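You operate a simulated robot arm through the tools that you are given. There is no shell and no other tool. Be economical: measure what you need, move in short steps, check, and stop when the job is done.

You run a simulated robot arm. Do the job below in one go: nothing can be reset, and whatever is moved stays where it is left.

Task
Fetch the core tool and stand it on top of the silver small coil on the top of the bench plate.

Only the result counts: the job must be done as asked and must still hold three seconds after the hand-in. Knocking over, shifting, dropping, spilling or breaking anything else fails it.

Robot
A 7-joint arm with a two-finger parallel gripper, fixed in place. Base frame: the origin is at the foot of the arm, x ahead of it, y to its left, z up; the work surface is at about z = 0. Readings come in cm, rad, newtons and seconds.
With the tool pointing down near the work surface it reaches from about 24 to 62 cm from the base axis. Its first joint turns from -1.152 to 1.152 rad. Payload 2.6 kg.
Tool frame: the origin (TCP) lies between the finger pads and is the grasp point; the fingertips stand 3 cm ahead of it; z points along the fingers, y is the line along which they close. Largest opening 9.4 cm; finger width 2.8, thickness 1; the body of the gripper, 5 by 9.6 cm, starts 5.5 cm behind the TCP.
Orientation is that of the tool frame in the base frame, as a unit quaternion [x, y, z, w]. With the fingers straight down and closing along the base's y, the tool's x points along the base's -x, its y along +y and its z along -z.

Tools
- The arm moves only by the tool jog_arm. Its argument "series" is a list of rows, each an object (a shift or turn left out is 0, a gripper value left out holds the last) with "fingers": the opening, from 0 (shut) to 1 (fully open); "slide": the shift along the base's x, y, z in cm, a list of three; "angular": the turn, a rotation vector about the base's x, y, z in rad, a list of three. In form: [{"fingers": fingers, "slide": [dx, dy, dz], "angular": [rx, ry, rz]}, ...]. A call has 1 to 20 rows; each row shifts and turns the commanded pose from where the row before left it. A row lasts 0.2 s, in which the tool goes at most 5 cm and 0.15 rad; a call with a longer step from one row to the next is refused whole, and so is a gripper value outside its range. Where a pose cannot be reached the arm comes as near as it can. A force on the tool above 40 N (or 10 N above the force at the start of the call, whichever is more), or a blocked arm, ends the call early, and 0.2 s more pass. The fingers move at their own pace (about 7.2 cm/s each) and stop on an object; they squeeze with about 28 N. The grip force told is the motor's: it shows also when the fingers shut on nothing. Time passes only in rows, and 0.2 s behind the last, so rows that do not move let the fingers close. It gives the time, the measured TCP pose, the force on the tool (base axes), the opening and the grip force at its end, in the units of the frame above (readings bear some noise).
- Cameras (640 x 400 px; columns grow to the right, rows downward): "scene" is fixed at [1.81, 42.13, 56.38]; the picture's right is [-0.89, -0.45, 0.00], its down [-0.27, 0.52, -0.81] and it looks along [0.37, -0.72, -0.59] (base axes); focal length 340 px, centre (320, 200). "wrist" rides on the gripper at [-3.7, 0, -5.8] in the tool frame; the picture's right is [0.00, -1.00, 0.00], its down [0.97, 0.00, -0.24] and it looks along [0.24, 0.00, 0.97] (tool axes); focal length 218 px, centre (320, 200). There is no depth. A picture from a camera that has moved, and an enlarged one, comes with that camera's place and axes in the base frame and with its lens.
- capture(camera): a new picture of that camera. It takes no simulated time.
- enlarge(camera, box): a new picture of the part [left, top, right, bottom] of that camera's present view, enlarged. It takes no simulated time.
- hand_in(): hands the job in; it is judged then, once.

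Go step by step. Nothing tells you positions but the pictures and the camera data: compare them with the known pose of the tool, close in by small moves and look again before you grip or let go. The budget is 90 turns and 38 pictures, counting those below and the enlarged ones. Unless the task says otherwise, let go and move clear before handing in, and close with one line.

The tools are called after ">>>" as a command line: name --argument value ..., lists and objects as JSON in quotes. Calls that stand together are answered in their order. jog_arm: Moves the arm, as the interface text tells. Its arguments: {"type":"object","properties":{"series":{"type":"array"}},"required":["series"]} The other tools are called the same way: capture (camera) takes a picture; enlarge (camera, box) takes an enlarged picture of a part of a camera's view; hand_in () hands the job in.

At the start:

```text
time_s: 0.0
ee_pos: [25.24, -30.27, 28.79]
orientation: [0.0, 1.0, 0.001, 0.0]
force: [0.7, 0.3, -0.6]
width: 9.41
grasp_force: 0.1
```

scene: 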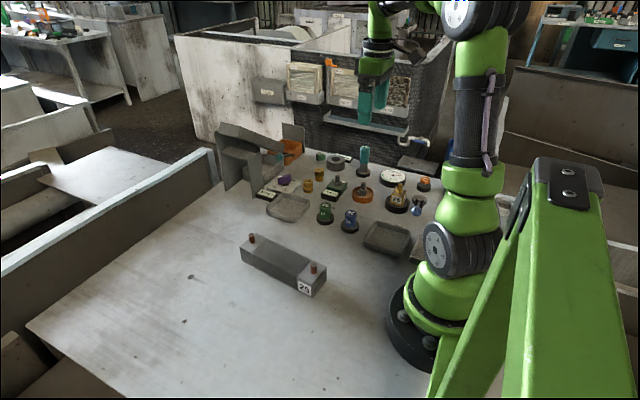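
wrist: 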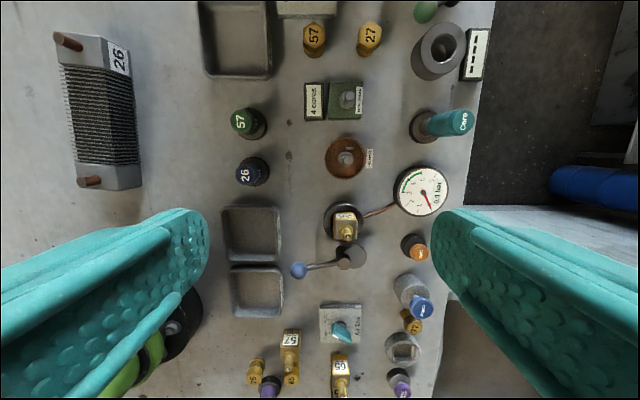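

I see a teal-handled item labelled "Core" and several candidates for the coil; I'll enlarge to identify them.

>>> enlarge --camera "wrist" --box '[380, 0, 500, 150]'

>>> enlarge --camera "wrist" --box '[220, 250, 460, 400]'

>>> enlarge --camera "scene" --box '[240, 130, 460, 260]'

>>> enlarge --camera "wrist" --box '[220, 60, 460, 290]'

```text
2.67 times, centred on (440, 75) of wrist
camera zoom: at [28.92, -30.24, 34.62], right [0.0, -1.0, 0.0], down [-0.97, 0.0, 0.24], along [-0.24, 0.0, -0.97], focal length 582 px, centre (0, 533)
```

zoom: 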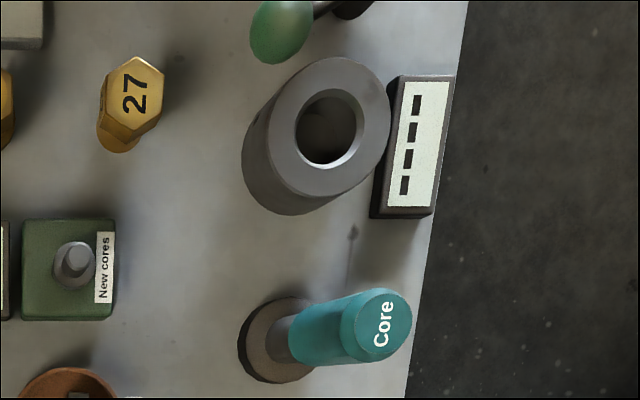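

```text
2.67 times, centred on (340, 325) of wrist
camera zoom: at [28.92, -30.24, 34.62], right [0.0, -1.0, 0.0], down [-0.97, 0.0, 0.24], along [-0.24, 0.0, -0.97], focal length 582 px, centre (267, -133)
```

zoom: 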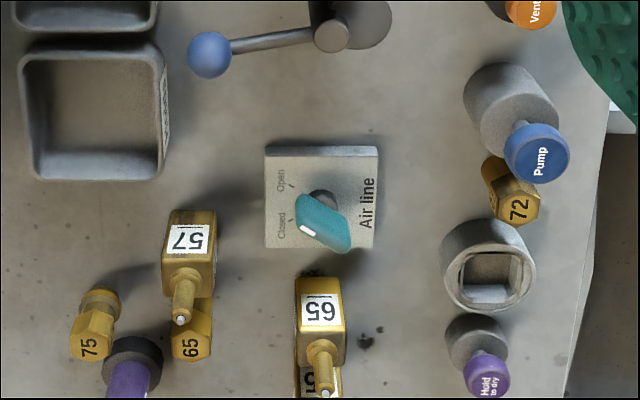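

```text
2.91 times, centred on (350, 195) of scene
camera zoom: at [1.81, 42.13, 56.38], right [-0.89, -0.45, 0.0], down [-0.27, 0.52, -0.81], along [0.37, -0.72, -0.59], focal length 990 px, centre (233, 214)
```

zoom: 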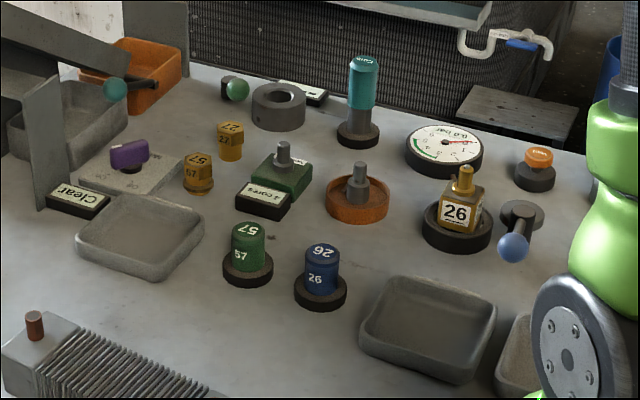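

```text
1.74 times, centred on (340, 175) of wrist
camera zoom: at [28.92, -30.24, 34.62], right [0.0, -1.0, 0.0], down [-0.97, 0.0, 0.24], along [-0.24, 0.0, -0.97], focal length 380 px, centre (285, 244)
```

zoom: 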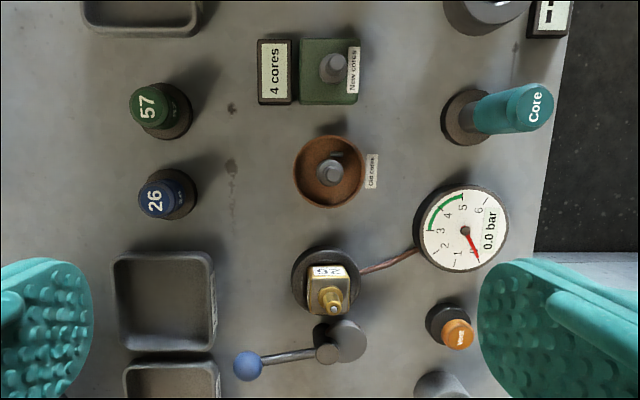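

The core tool seems to stand at about (31.5, -45.8), ~10 cm tall; the finned coil "26" lies at about (32, 0). I'll go over the coil to see whether it is the only one and measure it.

>>> jog_arm --series '[{"fingers": 1, "slide": [0, 4, 0.5]}, {"slide": [0, 4, 0.5]}, {"slide": [0, 4, 0.5]}, {"slide": [0, 4, 0.5]}, {"slide": [0, 4, 0]}, {"slide": [0, 4, 0]}, {"slide": [0, 4, 0]}, {"slide": [0, 2, 0]}, {}]'

>>> capture --camera "wrist"

>>> enlarge --camera "scene" --box '[220, 215, 350, 310]'

```text
time_s: 2.0
ee_pos: [24.92, -0.24, 30.93]
orientation: [0.0, 1.0, 0.0, 0.0]
force: [-0.4, 0.5, 0.6]
width: 9.4
grasp_force: 0.1
```

```text
31 pictures are left
camera wrist: at [28.7, -0.17, 36.65], right [0.0, -1.0, 0.0], down [-0.97, 0.0, 0.24], along [-0.24, 0.0, -0.97], focal length 218 px, centre (320, 200)
```

wrist: 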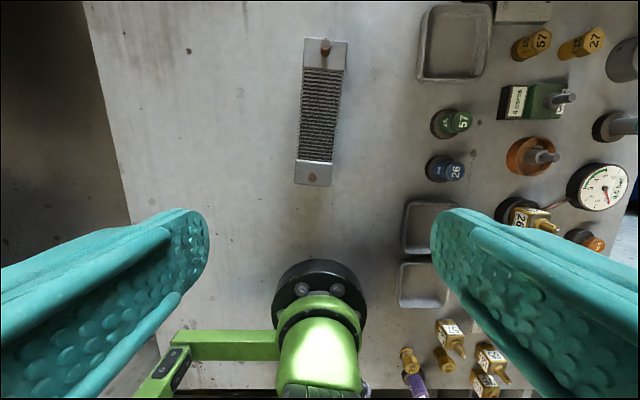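

```text
4.21 times, centred on (285, 262) of scene
camera zoom: at [1.8, 42.13, 56.38], right [-0.89, -0.45, 0.0], down [-0.27, 0.52, -0.81], along [0.37, -0.72, -0.59], focal length 1433 px, centre (467, -63)
```

zoom: 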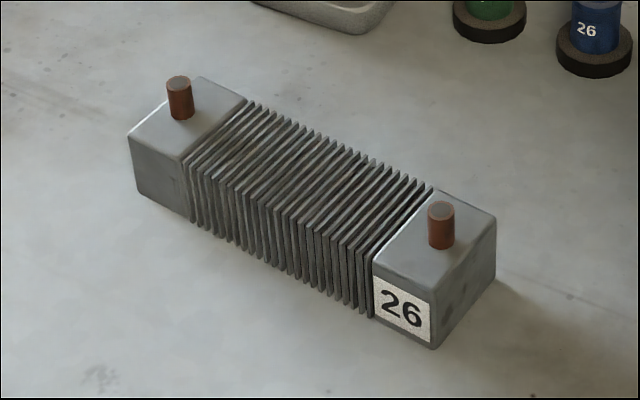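

Only one coil is present: centre about (32.5, 0), top at z≈4.1, lying almost along x. Next I hover over the core tool and look.

>>> jog_arm --series '[{"slide": [0.55, -3.8, 0]}, {"slide": [0.55, -3.8, 0]}, {"slide": [0.55, -3.8, 0]}, {"slide": [0.55, -3.8, 0]}, {"slide": [0.55, -3.8, 0]}, {"slide": [0.55, -3.8, 0]}, {"slide": [0.55, -3.8, 0]}, {"slide": [0.55, -3.8, 0]}, {"slide": [0.55, -3.8, -1]}, {"slide": [0.55, -3.8, -2]}, {"slide": [0.55, -3.8, -3]}, {"slide": [0.55, -3.8, -3]}, {}]'

>>> capture --camera "wrist"

>>> enlarge --camera "scene" --box '[310, 60, 430, 220]'

```text
time_s: 4.8
ee_pos: [31.94, -46.15, 22.0]
orientation: [0.001, 1.0, -0.001, 0.0]
force: [0.1, -0.2, -0.2]
width: 9.39
grasp_force: 0.1
```

```text
29 pictures are left
camera wrist: at [35.64, -46.09, 27.74], right [0.0, -1.0, 0.0], down [-0.97, 0.0, 0.24], along [-0.24, 0.0, -0.97], focal length 218 px, centre (320, 200)
```

wrist: 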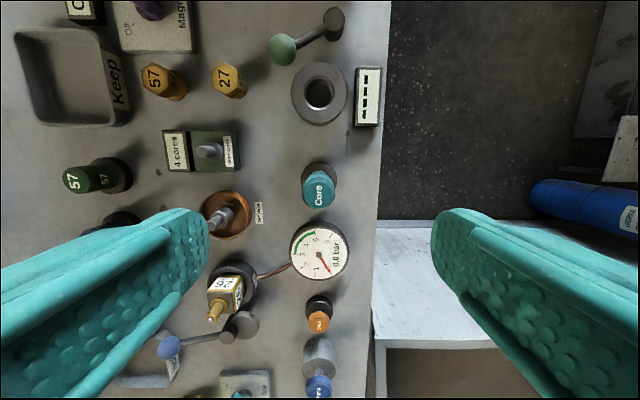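

```text
2.50 times, centred on (370, 140) of scene
camera zoom: at [1.81, 42.13, 56.38], right [-0.89, -0.45, 0.0], down [-0.27, 0.52, -0.81], along [0.37, -0.72, -0.59], focal length 851 px, centre (195, 350)
```

zoom: 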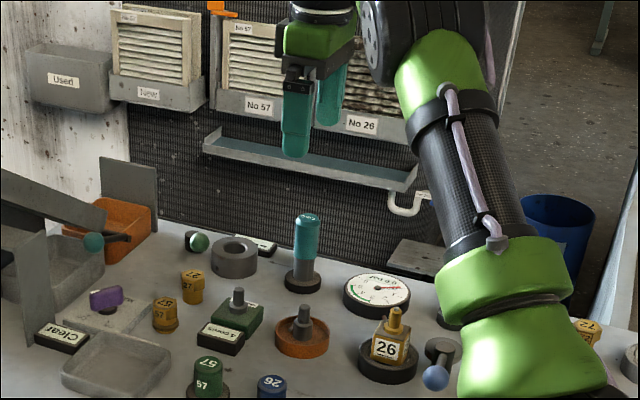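

The tool axis is at about (32.2, -46.05), nearly under the TCP, with free space around it. I descend to z≈6.8 with the fingers open.

>>> jog_arm --series '[{"slide": [0.2, 0.1, -3]}, {"slide": [0, 0, -3]}, {"slide": [0, 0, -2]}, {"slide": [0, 0, -2]}, {"slide": [0, 0, -1.5]}, {"slide": [0, 0, -1.5]}, {"slide": [0, 0, -1.2]}, {"slide": [0, 0, -1]}, {}]'

>>> capture --camera "wrist"

>>> enlarge --camera "scene" --box '[325, 120, 405, 220]'

```text
time_s: 6.8
ee_pos: [32.07, -45.65, 6.67]
orientation: [-0.001, 1.0, 0.0, 0.0]
force: [-0.6, -0.1, -0.7]
width: 9.36
grasp_force: 0.1
```

```text
27 pictures are left
camera wrist: at [35.7, -45.74, 12.37], right [0.0, -1.0, 0.0], down [-0.97, 0.0, 0.24], along [-0.24, 0.0, -0.97], focal length 218 px, centre (320, 200)
```

wrist: 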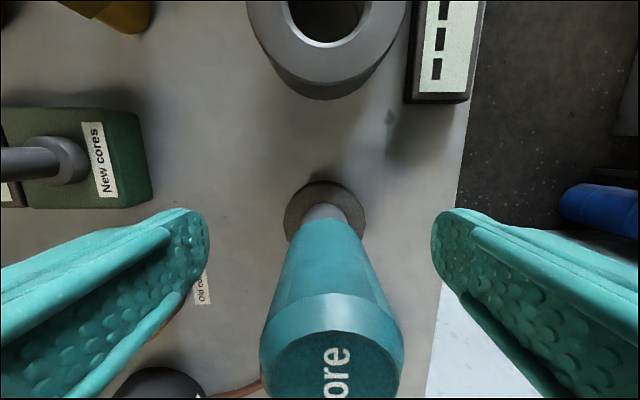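

```text
4.00 times, centred on (365, 170) of scene
camera zoom: at [1.81, 42.13, 56.38], right [-0.89, -0.45, 0.0], down [-0.27, 0.52, -0.81], along [0.37, -0.72, -0.59], focal length 1362 px, centre (140, 320)
```

zoom: 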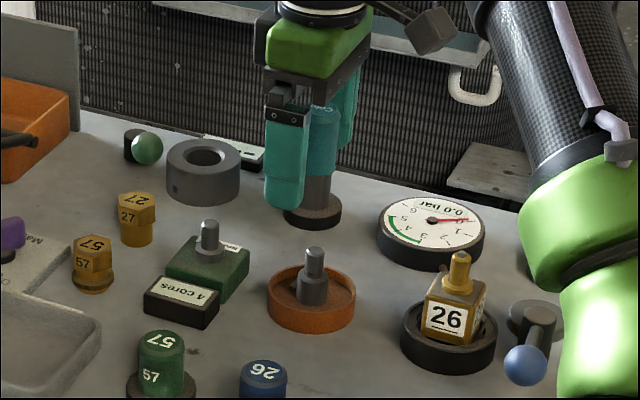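

The tool stands between the fingers, well centred. I close, then lift a little.

>>> jog_arm --series '[{"fingers": 0.4, "slide": [0.15, -0.2, 0]}, {"fingers": 0}, {}, {}, {}]'

>>> jog_arm --series '[{"slide": [0, 0, 0.5]}, {"slide": [0, 0, 1]}, {"slide": [0, 0, 1.5]}, {"slide": [0, 0, 2]}, {"slide": [0, 0, 2]}, {}]'

>>> capture --camera "wrist"

>>> enlarge --camera "scene" --box '[325, 100, 405, 200]'

```text
time_s: 8.0
ee_pos: [32.13, -46.05, 6.62]
orientation: [0.001, 1.0, 0.0, 0.0]
force: [-0.3, 0.1, -0.1]
width: 3.08
grasp_force: 27.7
```

```text
time_s: 9.4
ee_pos: [32.04, -45.9, 13.7]
orientation: [-0.001, 1.0, 0.0, 0.0]
force: [0.7, 0.2, -0.3]
width: 3.1
grasp_force: 28.0
```

```text
25 pictures are left
camera wrist: at [35.74, -45.91, 19.44], right [0.0, -1.0, 0.0], down [-0.97, 0.0, 0.24], along [-0.24, 0.0, -0.97], focal length 218 px, centre (320, 200)
```

wrist: 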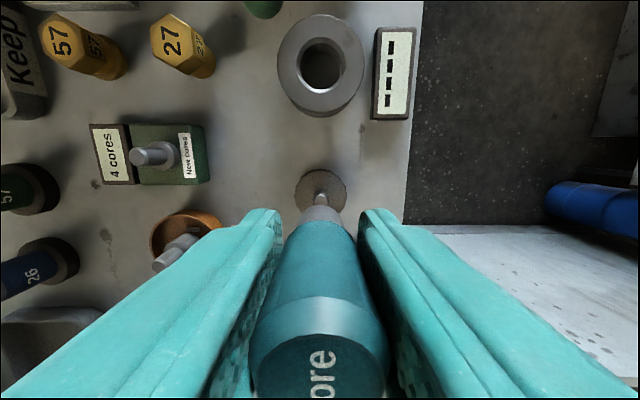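

```text
4.00 times, centred on (365, 150) of scene
camera zoom: at [1.81, 42.13, 56.38], right [-0.89, -0.45, 0.0], down [-0.27, 0.52, -0.81], along [0.37, -0.72, -0.59], focal length 1362 px, centre (140, 400)
```

zoom: 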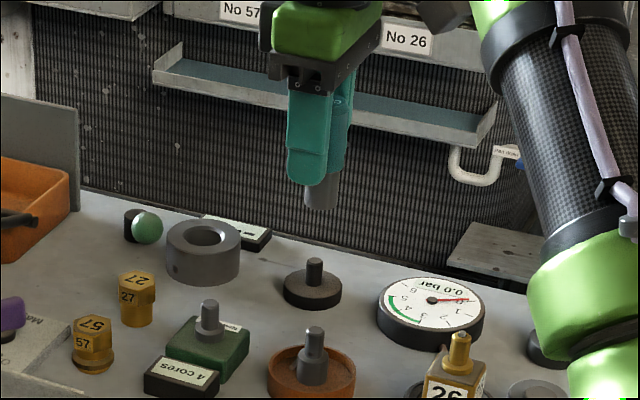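

The tool came off its peg and is held firmly (a tube end about 5.6 cm below the TCP). I lift higher and carry it over the coil.

>>> jog_arm --series '[{"slide": [0, 1, 2]}, {"slide": [0, 2, 2]}, {"slide": [0, 3, 1]}, {"slide": [0, 3, 0]}, {"slide": [0, 3, 0]}, {"slide": [0, 3, 0]}, {"slide": [0, 3, 0]}, {"slide": [0, 3, 0]}, {"slide": [0, 3, 0]}, {"slide": [0, 3, 0]}, {"slide": [0, 3, 0]}, {"slide": [0, 3, 0]}, {"slide": [0, 3, 0]}, {"slide": [0, 3, 0]}, {"slide": [0, 3, 0]}, {"slide": [0, 2, 0]}, {"slide": [0.3, 2, 0]}, {"slide": [0, 0.1, 0]}, {}]'

>>> capture --camera "wrist"

>>> enlarge --camera "scene" --box '[210, 130, 370, 310]'

```text
time_s: 13.4
ee_pos: [32.48, 0.1, 18.63]
orientation: [-0.001, 1.0, 0.001, 0.0]
force: [0.5, 0.0, -1.1]
width: 3.03
grasp_force: 27.4
```

```text
23 pictures are left
camera wrist: at [36.24, 0.18, 24.39], right [0.0, -1.0, 0.0], down [-0.97, 0.0, 0.24], along [-0.24, 0.0, -0.97], focal length 218 px, centre (320, 200)
```

wrist: 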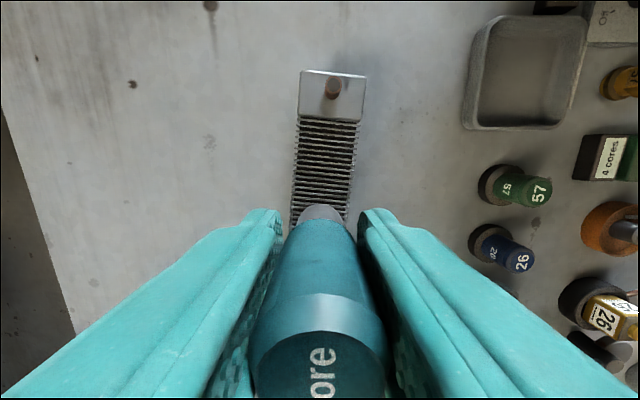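

```text
2.22 times, centred on (290, 220) of scene
camera zoom: at [1.81, 42.13, 56.38], right [-0.89, -0.45, 0.0], down [-0.27, 0.52, -0.81], along [0.37, -0.72, -0.59], focal length 756 px, centre (387, 156)
```

zoom: 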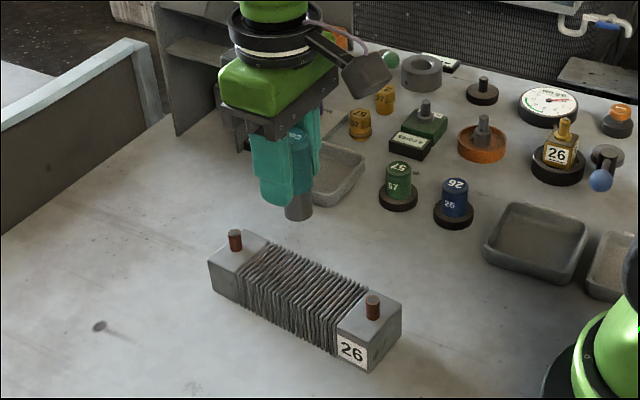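

The coil axis here runs at y≈-0.1, its middle at x≈32.6, right below the tool. I descend to 11 cm and look.

>>> jog_arm --series '[{"slide": [0, -0.2, -1]}, {"slide": [0, 0, -1.5]}, {"slide": [0, 0, -1.5]}, {"slide": [0, 0, -1.5]}, {"slide": [0, 0, -1]}, {"slide": [0, 0, -0.6]}, {"slide": [0, 0, -0.4]}, {}]'

>>> enlarge --camera "scene" --box '[220, 190, 350, 310]'

>>> capture --camera "wrist"

```text
time_s: 15.2
ee_pos: [32.42, 0.03, 11.34]
orientation: [-0.001, 1.0, 0.001, 0.0]
force: [0.4, -0.6, -0.1]
width: 3.01
grasp_force: 27.5
```

```text
3.33 times, centred on (285, 250) of scene
camera zoom: at [1.81, 42.13, 56.38], right [-0.89, -0.45, 0.0], down [-0.27, 0.52, -0.81], along [0.37, -0.72, -0.59], focal length 1135 px, centre (437, 33)
```

zoom: 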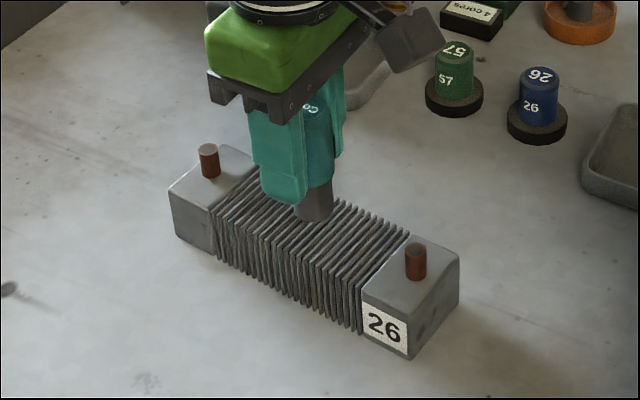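

```text
20 pictures are left
camera wrist: at [36.21, 0.04, 16.98], right [0.0, -1.0, 0.0], down [-0.97, 0.0, 0.24], along [-0.24, 0.0, -0.97], focal length 218 px, centre (320, 200)
```

wrist: 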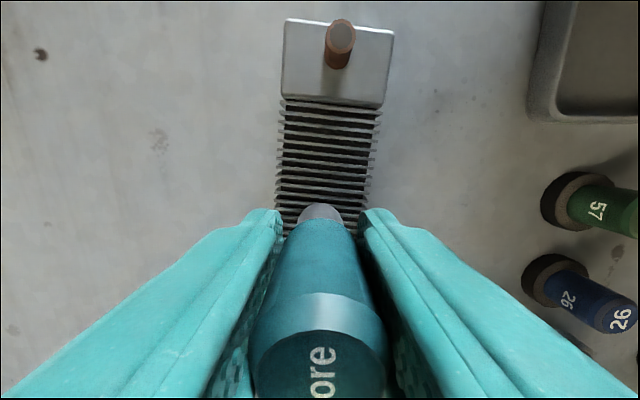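

Centred over the fins. I go down slowly, checking the force for contact.

>>> jog_arm --series '[{"slide": [0, -0.05, -0.3]}, {"slide": [0, 0, -0.3]}, {"slide": [0, 0, -0.3]}, {"slide": [0, 0, -0.2]}, {}]'

>>> jog_arm --series '[{"slide": [0, 0, -0.1]}, {"slide": [0, 0, -0.1]}, {}]'

>>> jog_arm --series '[{"slide": [0, 0, -0.1]}, {}]'

>>> enlarge --camera "scene" --box '[260, 210, 310, 260]'

```text
time_s: 16.4
ee_pos: [32.46, -0.11, 10.14]
orientation: [0.001, 1.0, 0.0, -0.001]
force: [-0.2, 0.5, -0.7]
width: 3.03
grasp_force: 28.3
```

```text
time_s: 17.2
ee_pos: [32.4, -0.02, 9.88]
orientation: [0.001, 1.0, -0.001, 0.0]
force: [-2.2, 0.5, 6.4]
width: 3.04
grasp_force: 28.7
```

```text
time_s: 17.8
ee_pos: [32.53, -0.05, 9.92]
orientation: [-0.001, 1.0, 0.0, 0.001]
force: [-8.2, -0.7, 21.5]
width: 3.03
grasp_force: 28.3
```

```text
8.00 times, centred on (285, 235) of scene
camera zoom: at [1.8, 42.13, 56.38], right [-0.89, -0.45, 0.0], down [-0.26, 0.52, -0.81], along [0.37, -0.72, -0.59], focal length 2723 px, centre (600, -80)
```

zoom: 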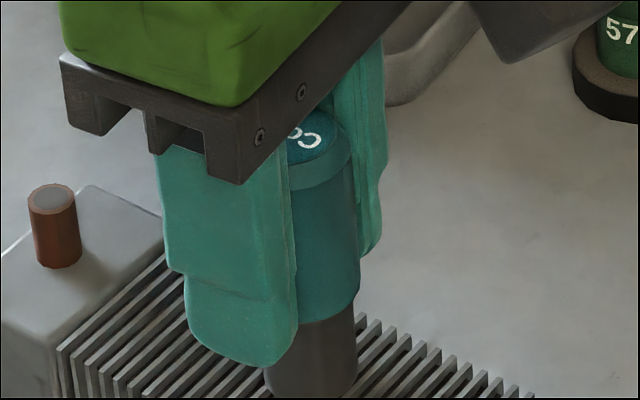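

Contact was made at TCP z≈9.9 with 21 N. I ease off to a light touch before opening.

>>> jog_arm --series '[{"slide": [0, 0, 0.1]}, {}, {}]'

>>> enlarge --camera "scene" --box '[255, 215, 325, 275]'

```text
time_s: 18.6
ee_pos: [32.48, -0.16, 9.88]
orientation: [0.0, 1.0, 0.0, -0.001]
force: [-0.2, -0.7, -0.8]
width: 3.02
grasp_force: 28.3
```

```text
6.67 times, centred on (290, 245) of scene
camera zoom: at [1.81, 42.13, 56.38], right [-0.89, -0.45, 0.0], down [-0.27, 0.52, -0.81], along [0.37, -0.72, -0.59], focal length 2269 px, centre (520, -100)
```

zoom: 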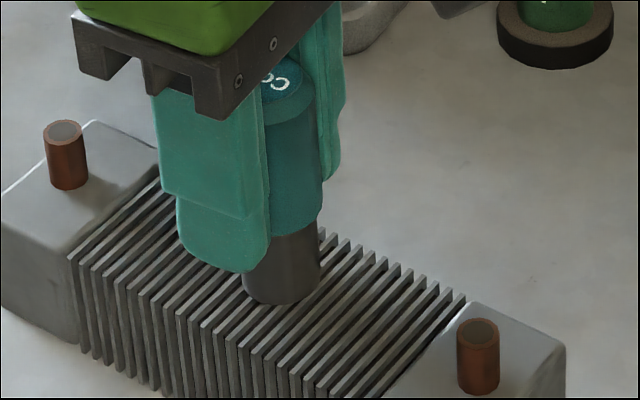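

Force is back to zero with the base at the fins. I touch down by a hair and open gently, without moving.

>>> jog_arm --series '[{"slide": [0, 0, -0.05]}, {}]'

>>> jog_arm --series '[{"fingers": 0.36}, {"fingers": 0.45}, {"fingers": 0.6}, {"fingers": 0.8}, {"fingers": 0.9}, {}]'

>>> enlarge --camera "scene" --box '[255, 205, 325, 275]'

>>> capture --camera "wrist"

```text
time_s: 19.2
ee_pos: [32.44, -0.08, 9.79]
orientation: [0.0, 1.0, 0.0, 0.0]
force: [-2.8, -0.3, 7.9]
width: 3.04
grasp_force: 27.8
```

```text
time_s: 20.6
ee_pos: [32.4, -0.06, 9.85]
orientation: [0.001, 1.0, 0.0, 0.0]
force: [-0.6, 0.2, 0.1]
width: 8.46
grasp_force: 0.1
```

```text
5.71 times, centred on (290, 240) of scene
camera zoom: at [1.81, 42.13, 56.38], right [-0.89, -0.45, 0.0], down [-0.27, 0.52, -0.81], along [0.37, -0.72, -0.59], focal length 1945 px, centre (491, -29)
```

zoom: 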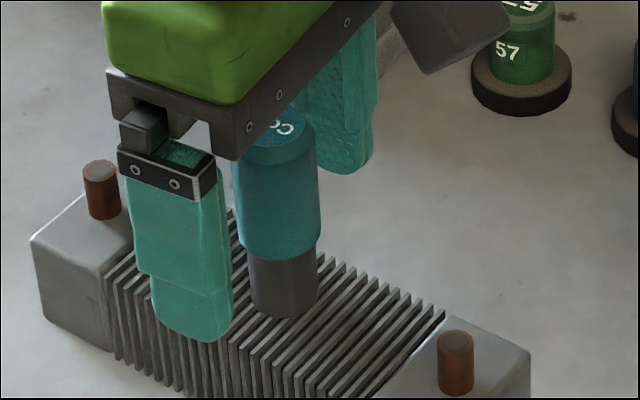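

```text
16 pictures are left
camera wrist: at [36.18, -0.11, 15.62], right [0.0, -1.0, 0.0], down [-0.97, 0.0, 0.24], along [-0.24, 0.0, -0.97], focal length 218 px, centre (320, 200)
```

wrist: 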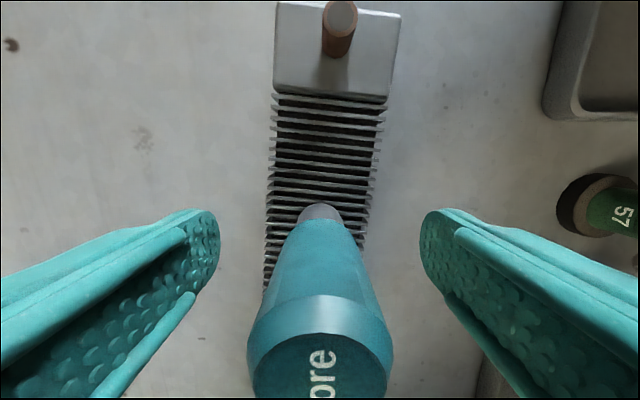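

The tool stands upright and free on the fins. I back straight up and check again.

>>> jog_arm --series '[{"fingers": 1, "slide": [0, 0, 0.5]}, {"slide": [0, 0, 1]}, {"slide": [0, 0, 2]}, {"slide": [0, 0, 3]}, {"slide": [0, 0, 4]}, {"slide": [0, 0, 4]}, {}, {}]'

>>> enlarge --camera "scene" --box '[220, 190, 350, 310]'

>>> capture --camera "scene"

```text
time_s: 22.4
ee_pos: [32.44, -0.45, 24.4]
orientation: [-0.001, 1.0, 0.0, 0.0]
force: [-0.3, 0.5, 1.1]
width: 9.39
grasp_force: 0.1
```

```text
3.33 times, centred on (285, 250) of scene
camera zoom: at [1.81, 42.13, 56.38], right [-0.89, -0.45, 0.0], down [-0.27, 0.52, -0.81], along [0.37, -0.72, -0.59], focal length 1135 px, centre (437, 33)
```

zoom: 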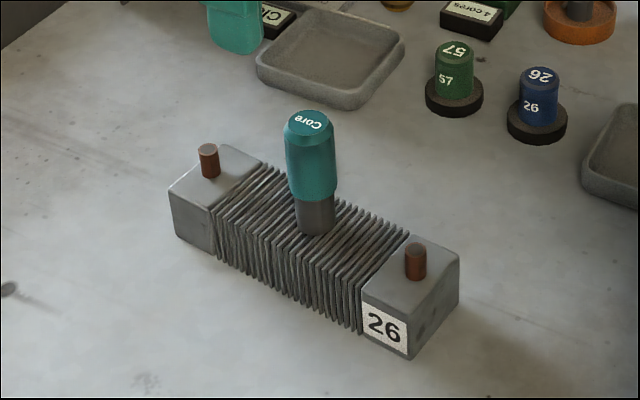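

```text
14 pictures are left
```

scene: 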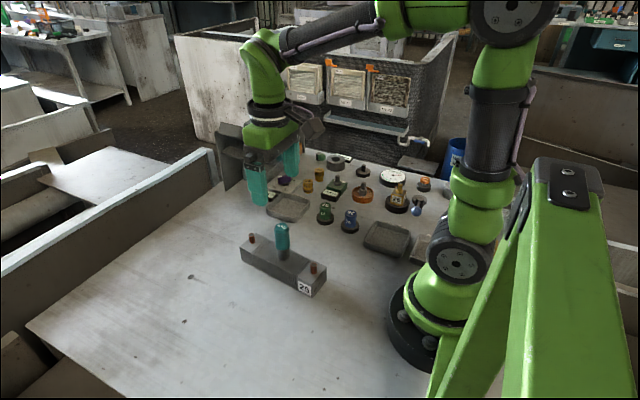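

The tool stands upright in the middle of the coil, the coil has not moved, and the arm is clear, so I hand in.

>>> hand_in

```text
The job is handed in.
```

The core tool is standing upright on the fins in the middle of the silver coil (tagged 26). The gripper has let go and is clear, nothing else appears moved in the last pictures, and the job is handed in.
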